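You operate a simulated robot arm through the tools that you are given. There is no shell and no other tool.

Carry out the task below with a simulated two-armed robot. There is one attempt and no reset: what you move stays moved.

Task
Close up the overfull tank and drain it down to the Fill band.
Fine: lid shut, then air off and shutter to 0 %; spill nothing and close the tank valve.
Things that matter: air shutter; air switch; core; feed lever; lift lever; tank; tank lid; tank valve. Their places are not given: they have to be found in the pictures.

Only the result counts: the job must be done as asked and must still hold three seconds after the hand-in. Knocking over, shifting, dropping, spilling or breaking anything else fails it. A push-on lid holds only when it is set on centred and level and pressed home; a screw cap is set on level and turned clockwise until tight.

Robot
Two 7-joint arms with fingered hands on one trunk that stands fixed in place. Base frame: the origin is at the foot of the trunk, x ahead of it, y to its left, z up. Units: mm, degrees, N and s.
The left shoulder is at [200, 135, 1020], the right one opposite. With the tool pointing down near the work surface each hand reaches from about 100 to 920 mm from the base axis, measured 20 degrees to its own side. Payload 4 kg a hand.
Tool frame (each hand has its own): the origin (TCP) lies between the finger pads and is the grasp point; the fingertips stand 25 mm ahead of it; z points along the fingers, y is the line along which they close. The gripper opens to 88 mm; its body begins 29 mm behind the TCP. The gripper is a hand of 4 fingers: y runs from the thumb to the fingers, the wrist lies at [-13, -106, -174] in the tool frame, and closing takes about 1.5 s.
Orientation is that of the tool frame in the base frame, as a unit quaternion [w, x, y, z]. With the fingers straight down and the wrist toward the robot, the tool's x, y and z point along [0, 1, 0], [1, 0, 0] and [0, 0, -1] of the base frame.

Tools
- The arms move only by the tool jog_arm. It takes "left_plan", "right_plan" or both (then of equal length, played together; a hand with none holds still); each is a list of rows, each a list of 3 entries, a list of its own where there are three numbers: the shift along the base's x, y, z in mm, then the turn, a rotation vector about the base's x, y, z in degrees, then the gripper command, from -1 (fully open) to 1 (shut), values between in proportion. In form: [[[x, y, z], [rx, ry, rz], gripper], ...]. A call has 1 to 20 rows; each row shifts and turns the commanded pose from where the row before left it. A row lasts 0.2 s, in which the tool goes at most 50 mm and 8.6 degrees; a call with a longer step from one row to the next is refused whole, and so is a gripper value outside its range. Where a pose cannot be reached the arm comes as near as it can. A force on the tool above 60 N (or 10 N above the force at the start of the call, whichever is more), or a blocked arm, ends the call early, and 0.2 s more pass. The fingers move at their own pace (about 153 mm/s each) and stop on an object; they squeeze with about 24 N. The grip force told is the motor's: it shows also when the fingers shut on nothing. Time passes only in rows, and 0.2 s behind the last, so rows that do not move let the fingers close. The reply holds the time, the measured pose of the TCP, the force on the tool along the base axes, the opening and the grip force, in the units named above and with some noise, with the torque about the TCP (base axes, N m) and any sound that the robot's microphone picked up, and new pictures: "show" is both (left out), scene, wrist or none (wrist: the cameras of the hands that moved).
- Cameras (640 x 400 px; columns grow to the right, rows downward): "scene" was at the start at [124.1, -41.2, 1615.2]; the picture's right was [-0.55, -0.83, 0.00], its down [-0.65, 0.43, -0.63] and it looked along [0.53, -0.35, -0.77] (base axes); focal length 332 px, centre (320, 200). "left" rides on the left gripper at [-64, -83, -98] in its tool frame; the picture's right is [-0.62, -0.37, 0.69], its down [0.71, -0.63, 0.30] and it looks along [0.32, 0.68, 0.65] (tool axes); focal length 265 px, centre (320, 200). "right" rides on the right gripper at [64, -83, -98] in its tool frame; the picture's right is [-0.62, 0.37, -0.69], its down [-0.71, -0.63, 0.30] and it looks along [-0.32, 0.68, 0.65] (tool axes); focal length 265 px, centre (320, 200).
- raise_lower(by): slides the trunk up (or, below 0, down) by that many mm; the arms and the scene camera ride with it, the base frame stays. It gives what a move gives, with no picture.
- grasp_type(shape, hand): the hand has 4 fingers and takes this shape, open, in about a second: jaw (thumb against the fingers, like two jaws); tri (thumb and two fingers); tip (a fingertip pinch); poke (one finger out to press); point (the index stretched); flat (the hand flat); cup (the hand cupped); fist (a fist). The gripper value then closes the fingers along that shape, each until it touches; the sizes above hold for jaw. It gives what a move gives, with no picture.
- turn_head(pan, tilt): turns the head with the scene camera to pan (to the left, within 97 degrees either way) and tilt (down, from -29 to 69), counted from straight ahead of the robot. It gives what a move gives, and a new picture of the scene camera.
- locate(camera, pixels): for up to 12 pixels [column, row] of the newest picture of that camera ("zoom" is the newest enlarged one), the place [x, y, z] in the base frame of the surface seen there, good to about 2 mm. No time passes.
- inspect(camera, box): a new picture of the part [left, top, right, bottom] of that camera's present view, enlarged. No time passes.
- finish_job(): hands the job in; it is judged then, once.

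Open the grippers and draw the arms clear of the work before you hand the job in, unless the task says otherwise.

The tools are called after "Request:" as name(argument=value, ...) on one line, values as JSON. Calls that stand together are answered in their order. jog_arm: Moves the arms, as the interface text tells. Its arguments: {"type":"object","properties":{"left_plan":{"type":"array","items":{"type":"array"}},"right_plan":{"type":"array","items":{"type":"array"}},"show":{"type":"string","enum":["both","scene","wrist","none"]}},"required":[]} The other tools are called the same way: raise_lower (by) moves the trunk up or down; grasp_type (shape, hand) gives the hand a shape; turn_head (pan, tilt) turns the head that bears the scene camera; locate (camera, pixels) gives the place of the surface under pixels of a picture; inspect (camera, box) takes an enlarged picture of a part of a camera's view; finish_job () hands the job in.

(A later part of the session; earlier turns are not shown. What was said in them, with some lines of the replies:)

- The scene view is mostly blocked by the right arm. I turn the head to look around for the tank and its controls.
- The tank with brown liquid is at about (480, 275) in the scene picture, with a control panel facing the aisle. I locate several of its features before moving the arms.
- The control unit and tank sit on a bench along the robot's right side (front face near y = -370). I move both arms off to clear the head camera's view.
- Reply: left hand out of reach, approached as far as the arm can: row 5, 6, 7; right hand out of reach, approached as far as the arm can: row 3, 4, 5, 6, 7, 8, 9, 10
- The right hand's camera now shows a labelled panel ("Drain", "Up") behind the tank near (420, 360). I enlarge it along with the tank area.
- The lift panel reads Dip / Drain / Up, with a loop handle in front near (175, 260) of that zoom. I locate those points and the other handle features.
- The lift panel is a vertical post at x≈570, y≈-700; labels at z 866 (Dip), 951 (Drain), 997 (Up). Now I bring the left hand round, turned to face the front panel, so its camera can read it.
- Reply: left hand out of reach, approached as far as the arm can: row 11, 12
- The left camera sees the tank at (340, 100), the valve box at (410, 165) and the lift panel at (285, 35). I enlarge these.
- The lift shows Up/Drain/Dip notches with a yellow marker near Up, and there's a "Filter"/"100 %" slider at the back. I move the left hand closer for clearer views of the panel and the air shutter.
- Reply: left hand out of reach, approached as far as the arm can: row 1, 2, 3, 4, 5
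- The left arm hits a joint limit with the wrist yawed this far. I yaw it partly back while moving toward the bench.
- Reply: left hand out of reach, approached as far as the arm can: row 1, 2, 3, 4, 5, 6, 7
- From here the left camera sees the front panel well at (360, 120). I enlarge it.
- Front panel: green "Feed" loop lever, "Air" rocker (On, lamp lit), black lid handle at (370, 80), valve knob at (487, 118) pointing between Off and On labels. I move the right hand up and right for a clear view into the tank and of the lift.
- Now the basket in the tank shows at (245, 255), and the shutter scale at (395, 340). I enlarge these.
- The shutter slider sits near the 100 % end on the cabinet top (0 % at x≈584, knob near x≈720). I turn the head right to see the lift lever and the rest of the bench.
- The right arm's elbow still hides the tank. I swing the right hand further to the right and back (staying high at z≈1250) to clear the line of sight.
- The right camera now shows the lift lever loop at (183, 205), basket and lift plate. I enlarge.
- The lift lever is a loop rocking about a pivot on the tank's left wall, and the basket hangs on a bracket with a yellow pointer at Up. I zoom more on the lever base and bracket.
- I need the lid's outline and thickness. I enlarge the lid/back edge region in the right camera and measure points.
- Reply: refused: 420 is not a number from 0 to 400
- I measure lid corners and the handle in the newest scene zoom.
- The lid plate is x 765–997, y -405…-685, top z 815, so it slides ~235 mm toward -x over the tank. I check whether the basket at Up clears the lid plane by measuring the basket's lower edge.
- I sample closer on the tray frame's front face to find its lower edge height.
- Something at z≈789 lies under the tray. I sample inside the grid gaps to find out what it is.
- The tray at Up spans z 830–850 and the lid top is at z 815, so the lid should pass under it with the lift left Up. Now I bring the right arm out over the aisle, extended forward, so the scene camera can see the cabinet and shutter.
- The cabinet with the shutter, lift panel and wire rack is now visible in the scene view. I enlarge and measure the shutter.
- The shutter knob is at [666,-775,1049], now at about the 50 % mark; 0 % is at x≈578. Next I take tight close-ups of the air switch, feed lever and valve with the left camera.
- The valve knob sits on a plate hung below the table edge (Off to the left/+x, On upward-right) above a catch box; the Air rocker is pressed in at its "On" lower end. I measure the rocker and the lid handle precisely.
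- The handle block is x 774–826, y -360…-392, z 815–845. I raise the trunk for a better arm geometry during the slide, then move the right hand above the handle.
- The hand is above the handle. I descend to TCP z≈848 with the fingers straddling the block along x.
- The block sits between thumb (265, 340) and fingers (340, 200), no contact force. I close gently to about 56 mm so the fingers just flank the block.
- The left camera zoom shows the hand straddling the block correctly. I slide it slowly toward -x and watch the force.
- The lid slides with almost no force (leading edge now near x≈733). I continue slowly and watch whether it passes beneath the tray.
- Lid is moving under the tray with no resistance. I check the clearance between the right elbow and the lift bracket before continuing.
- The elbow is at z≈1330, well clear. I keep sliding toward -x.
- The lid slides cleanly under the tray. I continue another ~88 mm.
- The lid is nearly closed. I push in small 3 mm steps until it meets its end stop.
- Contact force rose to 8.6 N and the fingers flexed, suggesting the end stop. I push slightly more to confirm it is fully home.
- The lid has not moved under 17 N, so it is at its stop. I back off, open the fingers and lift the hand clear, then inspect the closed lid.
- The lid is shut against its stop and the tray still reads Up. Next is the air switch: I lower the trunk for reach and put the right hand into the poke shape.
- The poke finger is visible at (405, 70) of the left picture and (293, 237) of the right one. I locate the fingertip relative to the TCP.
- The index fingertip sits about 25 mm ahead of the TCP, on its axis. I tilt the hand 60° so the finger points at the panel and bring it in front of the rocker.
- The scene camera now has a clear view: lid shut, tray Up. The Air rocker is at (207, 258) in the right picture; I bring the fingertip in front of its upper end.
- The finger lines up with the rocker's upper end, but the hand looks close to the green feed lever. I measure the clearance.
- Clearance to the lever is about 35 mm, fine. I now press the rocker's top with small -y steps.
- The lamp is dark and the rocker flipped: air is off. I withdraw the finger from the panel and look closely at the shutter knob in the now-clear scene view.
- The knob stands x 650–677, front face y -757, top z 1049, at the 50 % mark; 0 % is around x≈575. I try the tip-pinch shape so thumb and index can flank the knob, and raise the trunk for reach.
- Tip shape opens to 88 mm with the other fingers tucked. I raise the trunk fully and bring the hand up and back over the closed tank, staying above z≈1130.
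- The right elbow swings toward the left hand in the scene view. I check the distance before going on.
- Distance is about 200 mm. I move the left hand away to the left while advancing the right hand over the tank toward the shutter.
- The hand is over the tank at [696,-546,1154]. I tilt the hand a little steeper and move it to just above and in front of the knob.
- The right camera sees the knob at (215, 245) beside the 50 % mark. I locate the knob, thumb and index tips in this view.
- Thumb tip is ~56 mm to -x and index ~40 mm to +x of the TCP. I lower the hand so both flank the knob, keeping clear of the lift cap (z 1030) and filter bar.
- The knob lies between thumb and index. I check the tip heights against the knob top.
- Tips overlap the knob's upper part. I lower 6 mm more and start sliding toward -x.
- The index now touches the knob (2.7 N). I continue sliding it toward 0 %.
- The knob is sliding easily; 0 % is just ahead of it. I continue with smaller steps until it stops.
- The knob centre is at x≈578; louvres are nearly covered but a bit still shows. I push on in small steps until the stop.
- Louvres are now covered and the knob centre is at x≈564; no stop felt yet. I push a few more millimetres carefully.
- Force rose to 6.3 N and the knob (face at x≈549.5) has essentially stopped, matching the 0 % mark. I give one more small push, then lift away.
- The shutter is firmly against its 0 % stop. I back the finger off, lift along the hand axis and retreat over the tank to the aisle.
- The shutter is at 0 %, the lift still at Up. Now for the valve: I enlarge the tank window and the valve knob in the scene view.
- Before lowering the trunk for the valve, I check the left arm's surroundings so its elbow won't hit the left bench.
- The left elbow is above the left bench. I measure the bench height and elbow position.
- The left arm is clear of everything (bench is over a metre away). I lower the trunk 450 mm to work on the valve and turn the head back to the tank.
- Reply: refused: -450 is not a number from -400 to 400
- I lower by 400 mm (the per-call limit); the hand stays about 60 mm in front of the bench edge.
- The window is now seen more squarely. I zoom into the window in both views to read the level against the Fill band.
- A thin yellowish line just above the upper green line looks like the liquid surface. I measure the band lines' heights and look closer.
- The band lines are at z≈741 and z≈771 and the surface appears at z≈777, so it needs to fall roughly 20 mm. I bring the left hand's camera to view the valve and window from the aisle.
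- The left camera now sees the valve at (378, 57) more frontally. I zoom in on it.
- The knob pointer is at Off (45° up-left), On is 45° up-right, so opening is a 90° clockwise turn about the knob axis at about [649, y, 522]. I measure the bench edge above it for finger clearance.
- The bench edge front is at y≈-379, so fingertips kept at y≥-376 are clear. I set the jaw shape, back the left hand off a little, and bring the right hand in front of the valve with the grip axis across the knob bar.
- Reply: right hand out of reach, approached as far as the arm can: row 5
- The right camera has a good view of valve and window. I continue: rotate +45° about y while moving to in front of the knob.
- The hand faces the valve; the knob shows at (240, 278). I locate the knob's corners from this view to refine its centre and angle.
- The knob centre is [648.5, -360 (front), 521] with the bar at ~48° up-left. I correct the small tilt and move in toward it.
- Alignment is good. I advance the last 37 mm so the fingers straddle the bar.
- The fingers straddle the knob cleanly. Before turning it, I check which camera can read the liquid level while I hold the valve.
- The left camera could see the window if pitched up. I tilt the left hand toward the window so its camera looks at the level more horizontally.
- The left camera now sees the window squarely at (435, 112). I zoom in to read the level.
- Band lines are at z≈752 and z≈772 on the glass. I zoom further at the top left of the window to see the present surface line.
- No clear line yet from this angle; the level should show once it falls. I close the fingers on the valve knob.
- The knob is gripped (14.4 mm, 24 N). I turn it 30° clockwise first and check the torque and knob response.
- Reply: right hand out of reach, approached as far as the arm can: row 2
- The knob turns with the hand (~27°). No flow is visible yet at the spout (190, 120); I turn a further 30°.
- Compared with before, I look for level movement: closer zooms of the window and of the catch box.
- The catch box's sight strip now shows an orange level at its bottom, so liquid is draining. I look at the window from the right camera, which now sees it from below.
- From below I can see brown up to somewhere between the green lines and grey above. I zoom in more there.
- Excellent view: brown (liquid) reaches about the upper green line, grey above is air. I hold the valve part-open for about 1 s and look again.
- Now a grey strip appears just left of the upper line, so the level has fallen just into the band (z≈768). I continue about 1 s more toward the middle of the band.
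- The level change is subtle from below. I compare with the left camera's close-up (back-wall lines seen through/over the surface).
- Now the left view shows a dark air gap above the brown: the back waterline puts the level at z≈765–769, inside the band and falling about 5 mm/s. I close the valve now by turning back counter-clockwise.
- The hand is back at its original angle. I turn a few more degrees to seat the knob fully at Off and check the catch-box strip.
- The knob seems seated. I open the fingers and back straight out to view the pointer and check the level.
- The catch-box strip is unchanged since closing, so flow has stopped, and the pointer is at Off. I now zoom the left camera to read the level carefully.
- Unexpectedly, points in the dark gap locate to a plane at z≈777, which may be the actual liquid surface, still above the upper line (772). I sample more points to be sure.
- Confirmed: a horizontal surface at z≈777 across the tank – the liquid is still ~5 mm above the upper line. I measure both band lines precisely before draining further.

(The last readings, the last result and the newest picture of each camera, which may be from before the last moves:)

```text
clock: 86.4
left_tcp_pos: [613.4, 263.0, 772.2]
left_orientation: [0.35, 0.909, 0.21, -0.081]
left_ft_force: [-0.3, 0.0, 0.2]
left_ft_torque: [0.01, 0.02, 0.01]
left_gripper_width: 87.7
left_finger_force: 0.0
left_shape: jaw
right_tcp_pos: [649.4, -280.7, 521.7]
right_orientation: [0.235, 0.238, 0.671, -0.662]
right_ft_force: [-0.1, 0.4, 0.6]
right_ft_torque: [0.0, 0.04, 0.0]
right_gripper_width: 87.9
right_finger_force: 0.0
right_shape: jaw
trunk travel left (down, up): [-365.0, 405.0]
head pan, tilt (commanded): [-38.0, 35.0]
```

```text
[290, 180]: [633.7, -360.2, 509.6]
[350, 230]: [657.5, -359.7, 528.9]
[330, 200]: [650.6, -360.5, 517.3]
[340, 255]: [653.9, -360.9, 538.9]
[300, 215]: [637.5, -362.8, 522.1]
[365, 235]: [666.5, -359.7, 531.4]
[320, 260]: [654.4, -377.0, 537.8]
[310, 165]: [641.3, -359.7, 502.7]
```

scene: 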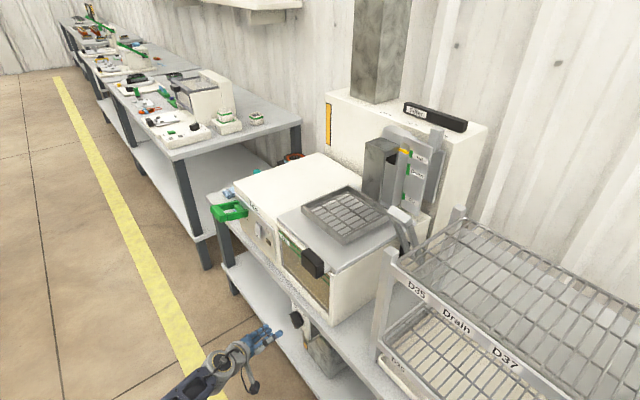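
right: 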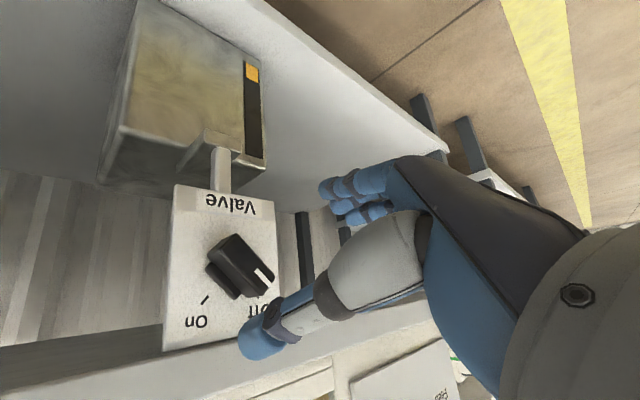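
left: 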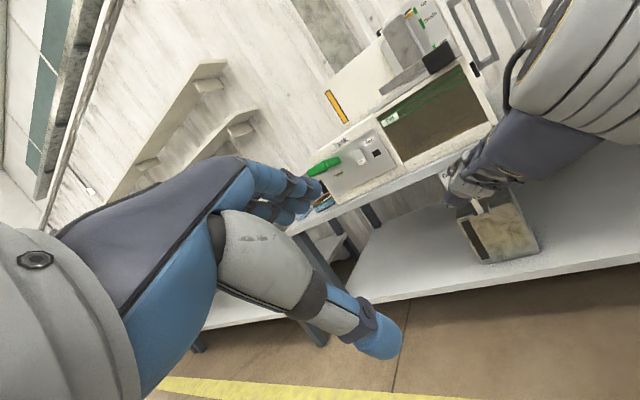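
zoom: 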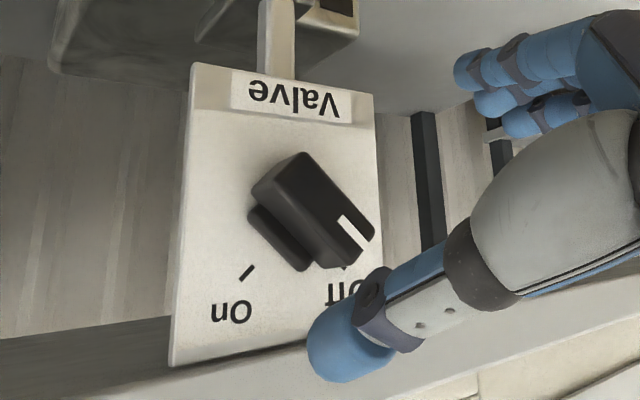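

Band is z 752.8–773.2, level 777, so about 14 mm more should go (acceptable 4–24 mm). I move back in and regrip the knob.

Request:
jog_arm(right_plan=[[[0, -20, 0], [0, -5.4, 0], -1], [[0, -20, 0], [0, 0, 0], -1], [[0, -15, 0], [0, 0, 0], -1], [[0, -13.5, 0], [0, 0, 0], -1], [[0, 0, 0], [0, 0, 0], -1]], show="wrist")

Request:
jog_arm(right_plan=[[[0, 0, 0], [0, 0, 0], 0.2], [[0, 0, 0], [0, 0, 0], 0.7], [[0, 0, 0], [0, 0, 0], 1], [[0, 0, 0], [0, 0, 0], 1], [[0, 0, 0], [0, 0, 0], 1], [[0, 0, 0], [0, 0, 0], 1]], show="wrist")

```text
clock: 87.6
left_tcp_pos: [612.1, 261.3, 771.0]
left_orientation: [0.349, 0.909, 0.211, -0.08]
left_ft_force: [-1.0, 1.0, -0.3]
left_ft_torque: [-0.03, 0.01, 0.03]
left_gripper_width: 87.8
left_finger_force: 0.1
left_shape: jaw
right_tcp_pos: [649.0, -348.1, 520.7]
right_orientation: [0.267, 0.268, 0.659, -0.65]
right_ft_force: [-0.1, 0.4, -0.1]
right_ft_torque: [0.01, -0.02, -0.03]
right_gripper_width: 87.9
right_finger_force: 0.1
right_shape: jaw
trunk travel left (down, up): [-365.0, 405.0]
head pan, tilt (commanded): [-38.0, 35.0]
```

right: 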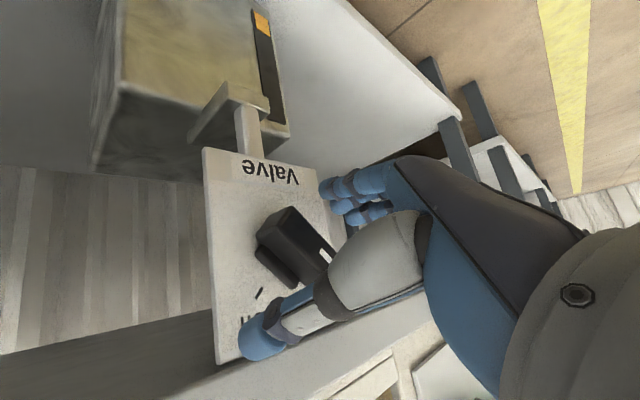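

```text
clock: 89.0
left_tcp_pos: [613.8, 263.0, 770.5]
left_orientation: [0.35, 0.909, 0.21, -0.081]
left_ft_force: [0.6, 0.8, -0.1]
left_ft_torque: [-0.02, 0.01, 0.0]
left_gripper_width: 87.9
left_finger_force: 0.0
left_shape: jaw
right_tcp_pos: [648.7, -349.5, 521.9]
right_orientation: [0.268, 0.266, 0.659, -0.65]
right_ft_force: [3.3, -0.9, -1.3]
right_ft_torque: [0.04, 0.02, 0.07]
right_gripper_width: 14.7
right_finger_force: 24.1
right_shape: jaw
trunk travel left (down, up): [-365.0, 405.0]
head pan, tilt (commanded): [-38.0, 35.0]
```

right: 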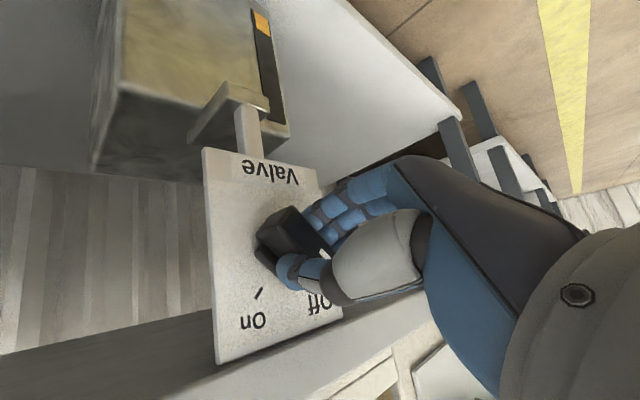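

Gripped again. I verify the left view and the baseline level before opening.

Request:
inspect(camera="left", box=[380, 80, 430, 112])

Request:
locate(camera="zoom", pixels=[[400, 160], [400, 175], [400, 190], [300, 220], [300, 235], [300, 250], [500, 100], [500, 115], [500, 130], [450, 140]])

```text
12.50 times, centred on (405, 96) of left
```

zoom: 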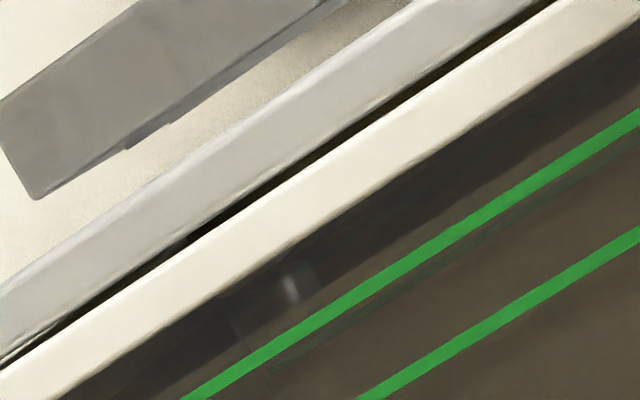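

```text
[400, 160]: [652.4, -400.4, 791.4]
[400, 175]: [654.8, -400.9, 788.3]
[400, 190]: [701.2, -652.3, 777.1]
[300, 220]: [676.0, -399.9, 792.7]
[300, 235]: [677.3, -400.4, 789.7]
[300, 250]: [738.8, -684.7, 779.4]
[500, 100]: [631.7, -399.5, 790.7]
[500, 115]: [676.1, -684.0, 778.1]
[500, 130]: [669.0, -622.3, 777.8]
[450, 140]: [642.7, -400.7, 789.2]
```

Level steady at z≈777, view clear. I open the valve about 57° again.

Request:
jog_arm(right_plan=[[[0, 0, 0], [0, -8, 0], 1], [[0, 0, 0], [0, -8, 0], 1], [[0, 0, 0], [0, -8, 0], 1], [[0, 0, 0], [0, -8, 0], 1], [[0, 0, 0], [0, -8, 0], 1], [[0, 0, 0], [0, -8, 0], 1], [[0, 0, 0], [0, -8, 0], 1]], show="wrist")

Request:
inspect(camera="left", box=[380, 80, 430, 112])

Request:
locate(camera="zoom", pixels=[[400, 190], [400, 200], [400, 210], [400, 220], [300, 260], [300, 270], [300, 280], [500, 125], [500, 135], [500, 145], [500, 155], [400, 230]])

```text
clock: 90.6
left_tcp_pos: [614.1, 261.7, 770.6]
left_orientation: [0.349, 0.909, 0.211, -0.08]
left_ft_force: [0.2, 0.4, 0.1]
left_ft_torque: [-0.02, 0.0, 0.02]
left_gripper_width: 87.7
left_finger_force: 0.1
left_shape: jaw
right_tcp_pos: [648.6, -347.8, 521.9]
right_orientation: [0.546, 0.542, 0.455, -0.448]
right_ft_force: [-3.9, -5.2, -4.3]
right_ft_torque: [0.09, 0.06, -0.1]
right_gripper_width: 13.6
right_finger_force: 24.3
right_shape: jaw
trunk travel left (down, up): [-365.0, 405.0]
head pan, tilt (commanded): [-38.0, 35.0]
```

right: 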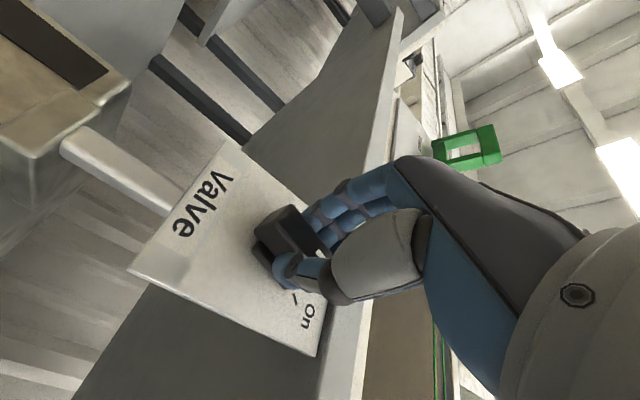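

```text
12.50 times, centred on (405, 96) of left
```

zoom: 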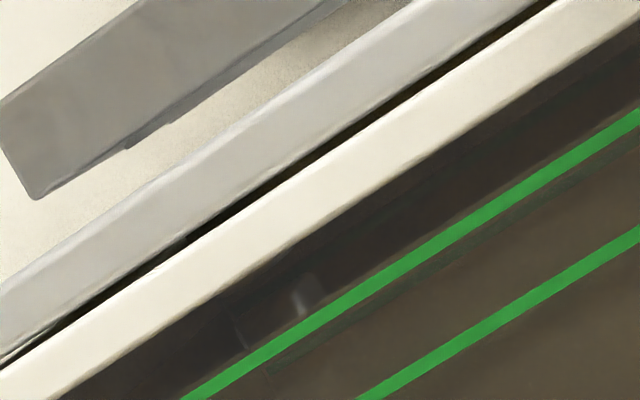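

```text
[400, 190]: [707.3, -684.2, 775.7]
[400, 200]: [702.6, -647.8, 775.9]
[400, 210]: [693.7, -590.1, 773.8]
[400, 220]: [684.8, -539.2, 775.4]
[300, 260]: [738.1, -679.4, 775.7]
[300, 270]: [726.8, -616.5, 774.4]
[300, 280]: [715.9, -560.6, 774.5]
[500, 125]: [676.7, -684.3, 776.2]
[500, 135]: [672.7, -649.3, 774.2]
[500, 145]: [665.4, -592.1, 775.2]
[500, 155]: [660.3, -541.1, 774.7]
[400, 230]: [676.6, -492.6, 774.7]
```

Level is now z≈774.8 and dropping. I hold about 1 s and measure again.

Request:
jog_arm(right_plan=[[[0, 0, 0], [0, 0, 0], 1], [[0, 0, 0], [0, 0, 0], 1], [[0, 0, 0], [0, 0, 0], 1], [[0, 0, 0], [0, 0, 0], 1]], show="none")

Request:
inspect(camera="left", box=[380, 80, 430, 112])

Request:
locate(camera="zoom", pixels=[[400, 200], [400, 210], [400, 220], [400, 230], [300, 270], [300, 280], [300, 290], [500, 135], [500, 145], [500, 155], [500, 165], [400, 240]])

```text
clock: 91.6
left_tcp_pos: [612.3, 262.9, 771.2]
left_orientation: [0.349, 0.91, 0.21, -0.081]
left_ft_force: [-0.2, 0.1, -0.1]
left_ft_torque: [-0.01, 0.02, 0.02]
left_gripper_width: 87.9
left_finger_force: 0.1
left_shape: jaw
right_tcp_pos: [649.1, -348.2, 522.0]
right_orientation: [0.545, 0.542, 0.457, -0.448]
right_ft_force: [-6.3, -7.0, -3.8]
right_ft_torque: [0.08, 0.01, -0.14]
right_gripper_width: 13.6
right_finger_force: 24.7
right_shape: jaw
trunk travel left (down, up): [-365.0, 405.0]
head pan, tilt (commanded): [-38.0, 35.0]
```

```text
12.50 times, centred on (405, 96) of left
```

zoom: 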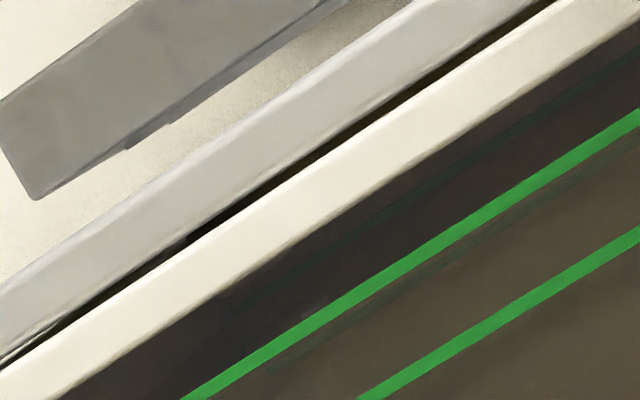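

```text
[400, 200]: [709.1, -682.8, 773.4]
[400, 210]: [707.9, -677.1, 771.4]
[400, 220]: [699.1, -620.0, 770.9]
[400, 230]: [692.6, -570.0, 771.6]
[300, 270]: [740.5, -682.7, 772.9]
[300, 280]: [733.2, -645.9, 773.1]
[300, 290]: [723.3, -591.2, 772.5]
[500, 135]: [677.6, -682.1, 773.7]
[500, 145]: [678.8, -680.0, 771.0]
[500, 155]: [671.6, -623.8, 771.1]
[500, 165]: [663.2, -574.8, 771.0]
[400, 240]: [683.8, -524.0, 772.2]
```

Level z≈771.5, falling 3.3 mm/s. I hold about 1.8 s more, then measure and close.

Request:
jog_arm(right_plan=[[[0, 0, 0], [0, 0, 0], 1], [[0, 0, 0], [0, 0, 0], 1], [[0, 0, 0], [0, 0, 0], 1], [[0, 0, 0], [0, 0, 0], 1], [[0, 0, 0], [0, 0, 0], 1], [[0, 0, 0], [0, 0, 0], 1], [[0, 0, 0], [0, 0, 0], 1], [[0, 0, 0], [0, 0, 0], 1]], show="none")

Request:
inspect(camera="left", box=[380, 80, 430, 112])

Request:
locate(camera="zoom", pixels=[[400, 230], [400, 240], [400, 265], [400, 275], [400, 285], [500, 165], [500, 175], [500, 210], [500, 220], [300, 330], [300, 340], [350, 310]])

```text
clock: 93.4
left_tcp_pos: [613.5, 262.5, 770.6]
left_orientation: [0.349, 0.909, 0.212, -0.08]
left_ft_force: [-0.7, -0.8, -0.1]
left_ft_torque: [0.03, -0.01, 0.01]
left_gripper_width: 87.7
left_finger_force: 0.0
left_shape: jaw
right_tcp_pos: [649.7, -347.9, 523.2]
right_orientation: [0.546, 0.542, 0.457, -0.448]
right_ft_force: [-6.7, -7.4, -2.3]
right_ft_torque: [0.04, 0.01, -0.18]
right_gripper_width: 13.4
right_finger_force: 23.9
right_shape: jaw
trunk travel left (down, up): [-365.0, 405.0]
head pan, tilt (commanded): [-38.0, 35.0]
```

```text
12.50 times, centred on (405, 96) of left
```

zoom: 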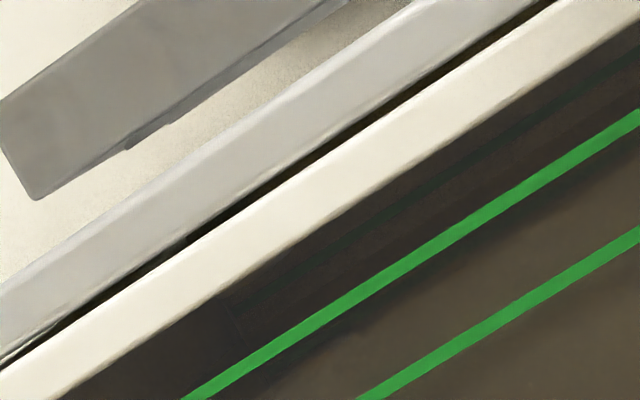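

```text
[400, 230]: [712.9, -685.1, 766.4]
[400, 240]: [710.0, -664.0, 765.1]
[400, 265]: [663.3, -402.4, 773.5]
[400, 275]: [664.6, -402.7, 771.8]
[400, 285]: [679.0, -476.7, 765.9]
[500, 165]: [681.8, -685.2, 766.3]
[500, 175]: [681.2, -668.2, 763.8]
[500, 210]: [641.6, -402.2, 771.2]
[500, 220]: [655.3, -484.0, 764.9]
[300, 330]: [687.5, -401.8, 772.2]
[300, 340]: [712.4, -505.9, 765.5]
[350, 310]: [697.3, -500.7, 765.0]
```

Level is z≈765, mid-band with the remaining closing flow. I close the valve fully now, with a few extra degrees to seat it.

Request:
jog_arm(right_plan=[[[0, 0, 0], [0, 8.4, 0], 1], [[0, 0, 0], [0, 8.4, 0], 1], [[0, 0, 0], [0, 8.4, 0], 1], [[0, 0, 0], [0, 8.4, 0], 1], [[0, 0, 0], [0, 8.4, 0], 1], [[0, 0, 0], [0, 8.4, 0], 1], [[0, 0, 0], [0, 7, 0], 1], [[0, 0, 0], [0, 3, 0], 1], [[0, 0, 0], [0, 1.5, 0], 1], [[0, 0, 0], [0, 0, 0], 1]], show="both")

Request:
inspect(camera="left", box=[380, 80, 430, 112])

Request:
locate(camera="zoom", pixels=[[400, 285], [400, 295], [500, 220], [500, 230], [300, 340], [300, 350], [350, 310], [350, 320], [450, 250], [450, 260]])

```text
clock: 95.6
left_tcp_pos: [613.0, 262.1, 769.9]
left_orientation: [0.35, 0.909, 0.21, -0.081]
left_ft_force: [-0.3, -0.2, -0.1]
left_ft_torque: [0.02, -0.02, 0.0]
left_gripper_width: 87.8
left_finger_force: 0.0
left_shape: jaw
right_tcp_pos: [650.2, -347.1, 521.9]
right_orientation: [0.234, 0.232, 0.672, -0.663]
right_ft_force: [11.9, -10.8, 3.9]
right_ft_torque: [-0.06, -0.01, 0.26]
right_gripper_width: 13.4
right_finger_force: 24.6
right_shape: jaw
trunk travel left (down, up): [-365.0, 405.0]
head pan, tilt (commanded): [-38.0, 35.0]
```

scene: 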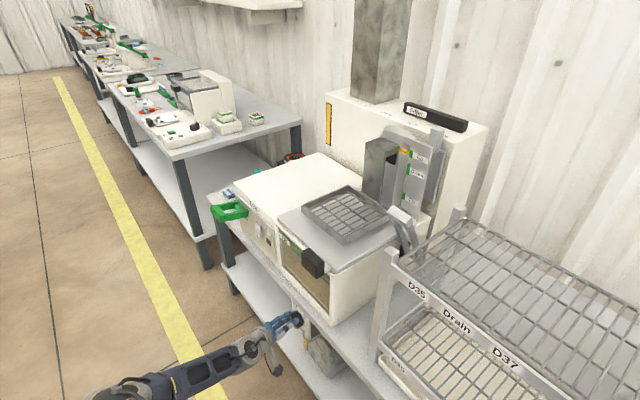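
right: 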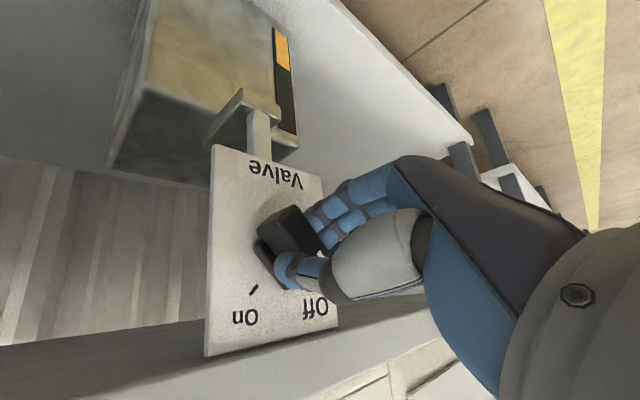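

```text
12.50 times, centred on (405, 96) of left
```

zoom: 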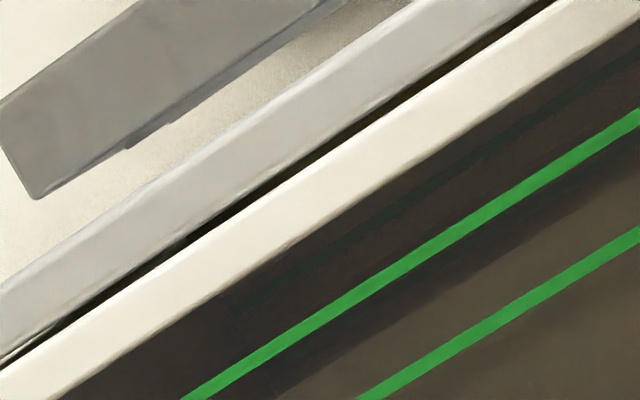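

```text
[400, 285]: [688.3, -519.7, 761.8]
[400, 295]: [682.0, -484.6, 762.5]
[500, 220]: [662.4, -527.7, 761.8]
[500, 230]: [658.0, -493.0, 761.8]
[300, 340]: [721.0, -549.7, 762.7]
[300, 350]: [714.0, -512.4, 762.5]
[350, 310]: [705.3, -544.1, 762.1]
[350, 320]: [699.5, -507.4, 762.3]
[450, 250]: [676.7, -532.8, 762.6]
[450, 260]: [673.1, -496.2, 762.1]
```

The level is z≈762, mid-band. I release the knob, withdraw straight back, and check pointer and level.

Request:
jog_arm(right_plan=[[[0, 0, 0], [0, 0, 0], 0.4], [[0, 0, 0], [0, 0, 0], -0.5], [[0, 0, 0], [0, 0, 0], -1], [[0, 0, 0], [0, 0, 0], -1], [[0, 15, 0], [0, 0, 0], -1], [[0, 25, 0], [0, 0, 0], -1], [[0, 30, 0], [0, 0, 0], -1]], show="both")

Request:
inspect(camera="right", box=[160, 150, 330, 370])

Request:
locate(camera="zoom", pixels=[[290, 180], [350, 230], [330, 200], [340, 255], [300, 215], [365, 235]])

Request:
inspect(camera="left", box=[380, 80, 430, 112])

Request:
locate(camera="zoom", pixels=[[400, 285], [400, 295], [500, 220], [500, 230], [300, 340], [300, 350], [350, 310], [350, 320], [450, 250], [450, 260]])

```text
clock: 97.2
left_tcp_pos: [613.1, 262.6, 771.0]
left_orientation: [0.35, 0.909, 0.211, -0.079]
left_ft_force: [-0.7, 0.0, 0.7]
left_ft_torque: [-0.01, -0.05, 0.01]
left_gripper_width: 87.7
left_finger_force: 0.1
left_shape: jaw
right_tcp_pos: [647.4, -279.9, 520.6]
right_orientation: [0.233, 0.235, 0.672, -0.663]
right_ft_force: [0.8, 0.9, -0.5]
right_ft_torque: [-0.01, 0.01, 0.01]
right_gripper_width: 87.9
right_finger_force: 0.1
right_shape: jaw
trunk travel left (down, up): [-365.0, 405.0]
head pan, tilt (commanded): [-38.0, 35.0]
```

scene: 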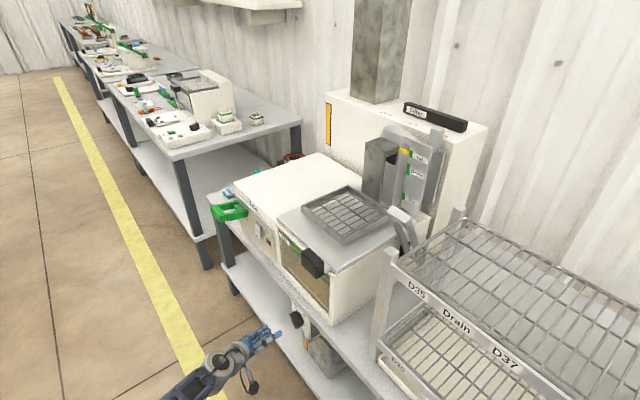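
right: 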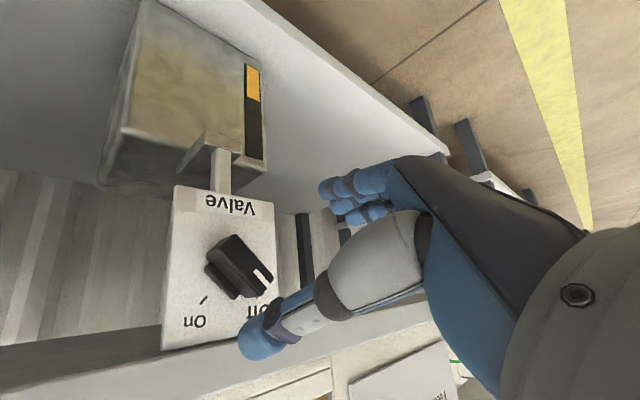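

```text
1.82 times, centred on (245, 260) of right
```

zoom: 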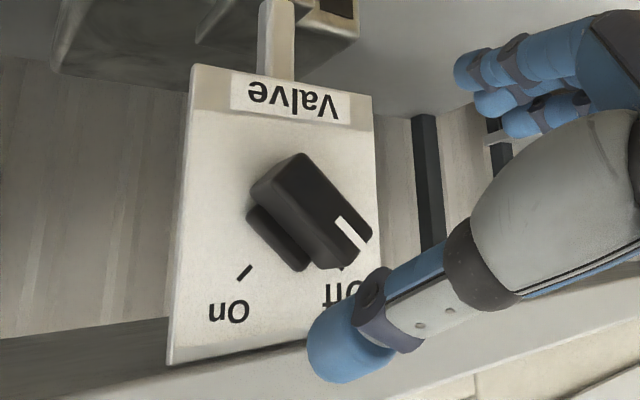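

```text
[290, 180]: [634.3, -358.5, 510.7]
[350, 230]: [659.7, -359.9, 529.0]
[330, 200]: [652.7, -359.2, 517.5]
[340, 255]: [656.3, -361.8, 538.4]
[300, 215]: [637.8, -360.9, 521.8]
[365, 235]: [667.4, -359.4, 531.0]
```

```text
12.50 times, centred on (405, 96) of left
```

zoom: 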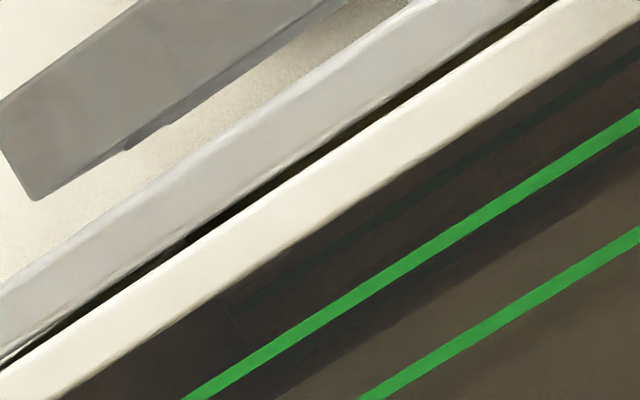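

```text
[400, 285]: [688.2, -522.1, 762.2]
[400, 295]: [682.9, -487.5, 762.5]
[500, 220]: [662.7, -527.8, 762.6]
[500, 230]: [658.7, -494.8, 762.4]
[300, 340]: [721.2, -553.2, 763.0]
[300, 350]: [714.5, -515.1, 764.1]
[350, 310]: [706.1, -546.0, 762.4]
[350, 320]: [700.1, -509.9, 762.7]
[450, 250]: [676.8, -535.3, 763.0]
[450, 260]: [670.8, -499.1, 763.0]
```

Pointer at Off, level steady at z≈762.6, mid-band. I do a final check of lid, shutter, lift and switch in the scene view before drawing the arms clear.

Request:
inspect(camera="scene", box=[200, 150, 440, 330])

Request:
inspect(camera="scene", box=[310, 200, 420, 290])

Request:
locate(camera="zoom", pixels=[[175, 260], [185, 270], [200, 250], [300, 190], [320, 195], [260, 230], [100, 200], [120, 290], [330, 170], [190, 290]])

Request:
inspect(camera="scene", box=[370, 90, 480, 180])

Request:
locate(camera="zoom", pixels=[[360, 200], [345, 190], [370, 190], [330, 240], [400, 240], [180, 220]])

```text
2.22 times, centred on (320, 240) of scene
```

zoom: 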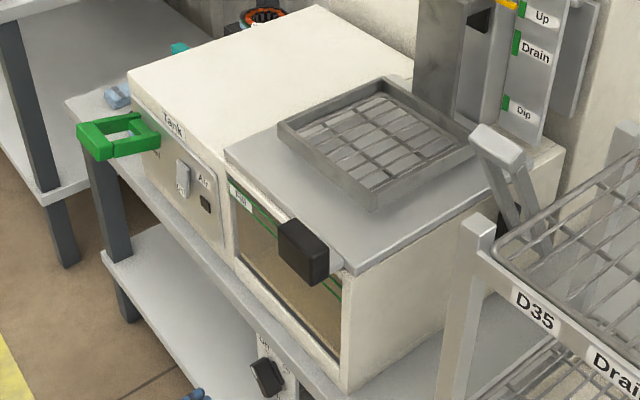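

```text
4.44 times, centred on (365, 245) of scene
```

zoom: 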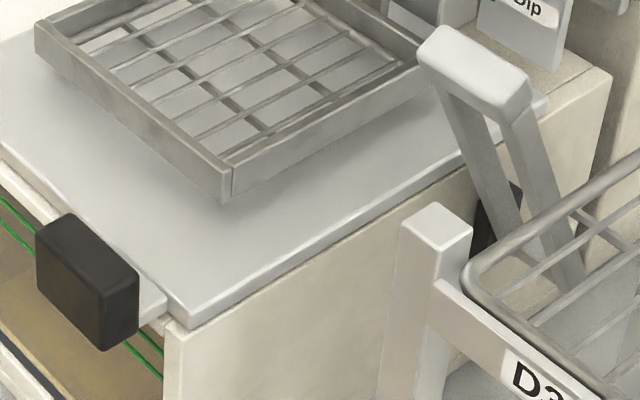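

```text
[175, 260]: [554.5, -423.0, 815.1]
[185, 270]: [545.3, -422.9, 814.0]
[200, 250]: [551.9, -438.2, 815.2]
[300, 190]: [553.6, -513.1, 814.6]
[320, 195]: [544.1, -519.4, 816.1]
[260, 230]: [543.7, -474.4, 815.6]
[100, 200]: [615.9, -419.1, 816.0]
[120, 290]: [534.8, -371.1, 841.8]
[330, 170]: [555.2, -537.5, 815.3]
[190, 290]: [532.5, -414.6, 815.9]
```

```text
4.44 times, centred on (425, 135) of scene
```

zoom: 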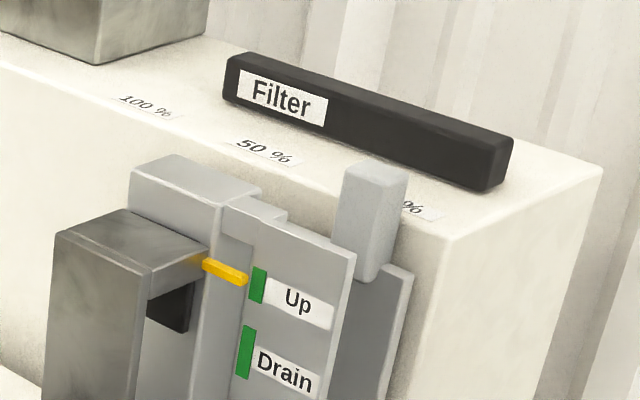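

```text
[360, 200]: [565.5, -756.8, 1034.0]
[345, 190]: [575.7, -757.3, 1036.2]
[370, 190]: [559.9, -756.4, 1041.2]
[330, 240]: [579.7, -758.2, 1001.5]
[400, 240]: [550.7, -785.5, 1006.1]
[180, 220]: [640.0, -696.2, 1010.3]
```

Everything reads right: lid over the tank to its left wall, shutter at 0 %, lift Up, air off, valve Off. I draw the right arm well clear into the aisle.

Request:
jog_arm(right_plan=[[[0, 30, 0], [0, 0, 0], -1], [[0, 30, 0], [0, -5, 0], -1], [[0, 30, 5], [0, -5, 0], -1], [[0, 25, 10], [0, -5, 0], -1], [[0, 15, 10], [0, -5, 0], -1], [[0, 0, 0], [0, 0, 0], -1]], show="both")

Request:
inspect(camera="left", box=[380, 80, 430, 112])

Request:
locate(camera="zoom", pixels=[[400, 285], [400, 295], [500, 220], [500, 230], [300, 340], [300, 350]])

Request:
inspect(camera="scene", box=[250, 270, 360, 380])

```text
clock: 98.8
left_tcp_pos: [612.4, 263.7, 770.7]
left_orientation: [0.35, 0.909, 0.211, -0.08]
left_ft_force: [-0.5, -0.3, 0.2]
left_ft_torque: [0.0, 0.02, 0.0]
left_gripper_width: 87.8
left_finger_force: 0.1
left_shape: jaw
right_tcp_pos: [650.9, -191.7, 552.3]
right_orientation: [-0.307, -0.393, -0.606, 0.62]
right_ft_force: [-0.2, -1.1, 0.5]
right_ft_torque: [0.0, -0.03, 0.02]
right_gripper_width: 87.8
right_finger_force: 0.1
right_shape: jaw
trunk travel left (down, up): [-365.0, 405.0]
head pan, tilt (commanded): [-38.0, 35.0]
stopped in row 6 (right hand): the arm was blocked; the commanded pose is now the measured one
```

scene: 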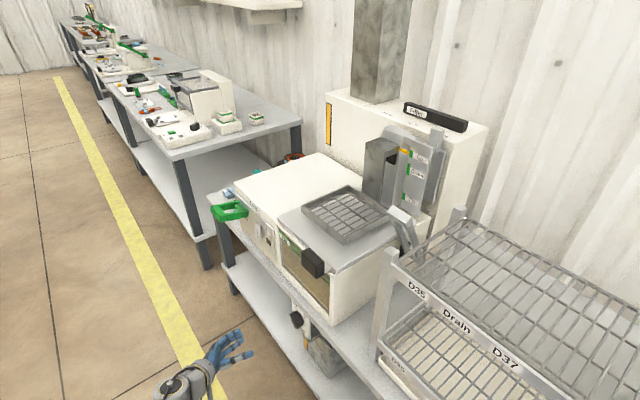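
right: 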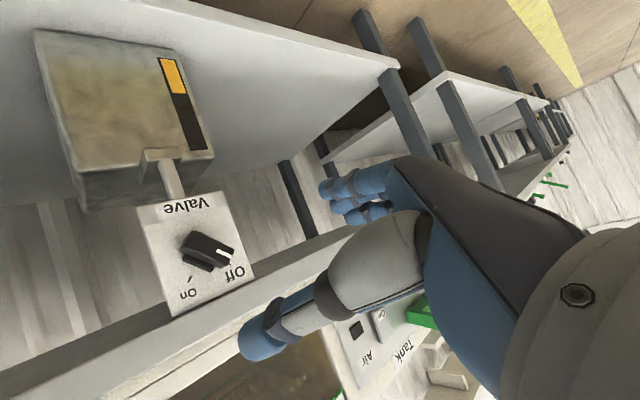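

```text
12.50 times, centred on (405, 96) of left
```

zoom: 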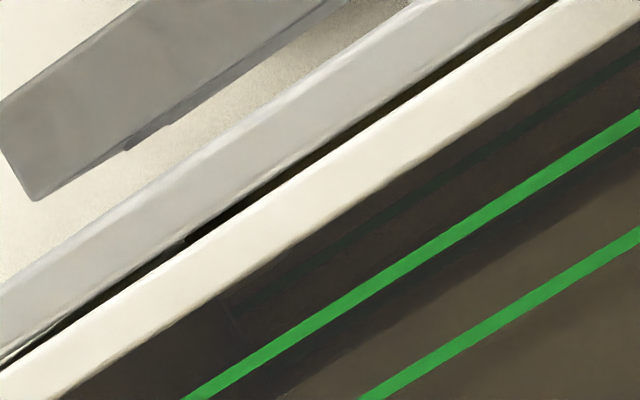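

```text
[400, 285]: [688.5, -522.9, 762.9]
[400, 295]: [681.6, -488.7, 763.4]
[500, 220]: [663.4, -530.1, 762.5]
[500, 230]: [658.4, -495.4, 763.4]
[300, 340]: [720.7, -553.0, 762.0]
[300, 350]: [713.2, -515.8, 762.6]
```

```text
3.64 times, centred on (305, 325) of scene
```

zoom: 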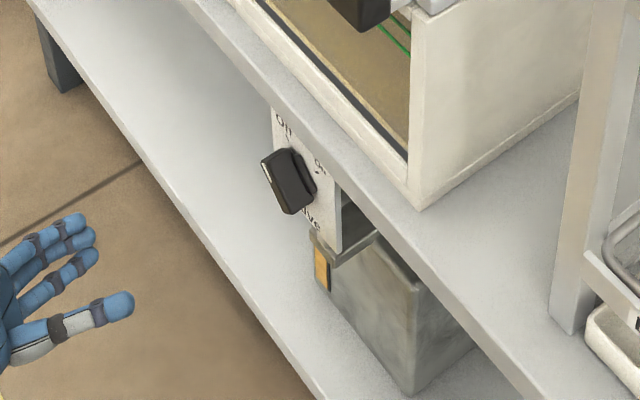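

The level is stable at z≈762.7, but the right arm was blocked at the end. I look at the arms to see what the elbow met.

Request:
turn_head(pan=0, tilt=60)

```text
clock: 99.8
left_tcp_pos: [613.3, 263.0, 770.5]
left_orientation: [0.349, 0.91, 0.211, -0.081]
left_ft_force: [-0.2, -0.3, 0.2]
left_ft_torque: [0.02, 0.02, 0.02]
left_gripper_width: 87.8
left_finger_force: 0.1
left_shape: jaw
right_tcp_pos: [649.9, -191.6, 550.8]
right_orientation: [-0.308, -0.391, -0.606, 0.62]
right_ft_force: [0.4, 0.2, 0.0]
right_ft_torque: [-0.02, 0.0, 0.0]
right_gripper_width: 88.0
right_finger_force: 0.1
right_shape: jaw
trunk travel left (down, up): [-365.0, 405.0]
head pan, tilt (commanded): [0.0, 60.0]
```

scene: 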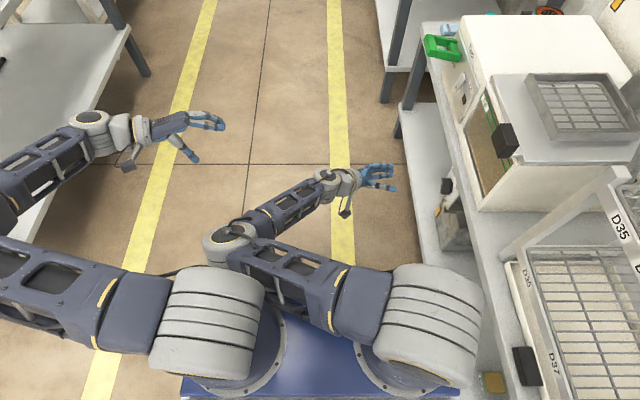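

The block was only the right elbow meeting the robot's own left shoulder; both hands are open and clear of the bench, and nothing was disturbed. All conditions are met, so I hand the job in.

Request:
finish_job()

```text
The job is handed in.
```

The tank is closed up and drained to the middle of the Fill band, and the job is handed in. I got no verdict back from the hand-in.

| Item | Result |
|---|---|
| Tank lid | Slid shut to its end stop, passing under the raised tray |
| Air switch | Off, lamp dark, pressed after the lid was shut |
| Air shutter | Pushed to its end stop at 0 % |
| Level | z ≈ 763, against a Fill band of about 753–773; steady over the last few seconds |
| Tank valve | Back at Off; the level held and the catch-box gauge had stopped rising after the first closing |

- **Two drains:** After the first opening the level still stood about 4 mm above the band, so I opened the valve a second time. All of it went into the catch box under the valve, and I saw no spill.
- **Left alone:** I did not use the feed lever, lift lever or core; the lift still reads Up.
- **One blocked move:** While I was drawing the right arm clear, its elbow met the robot's own left shoulder. Nothing else was touched, and both hands ended open and away from the bench.
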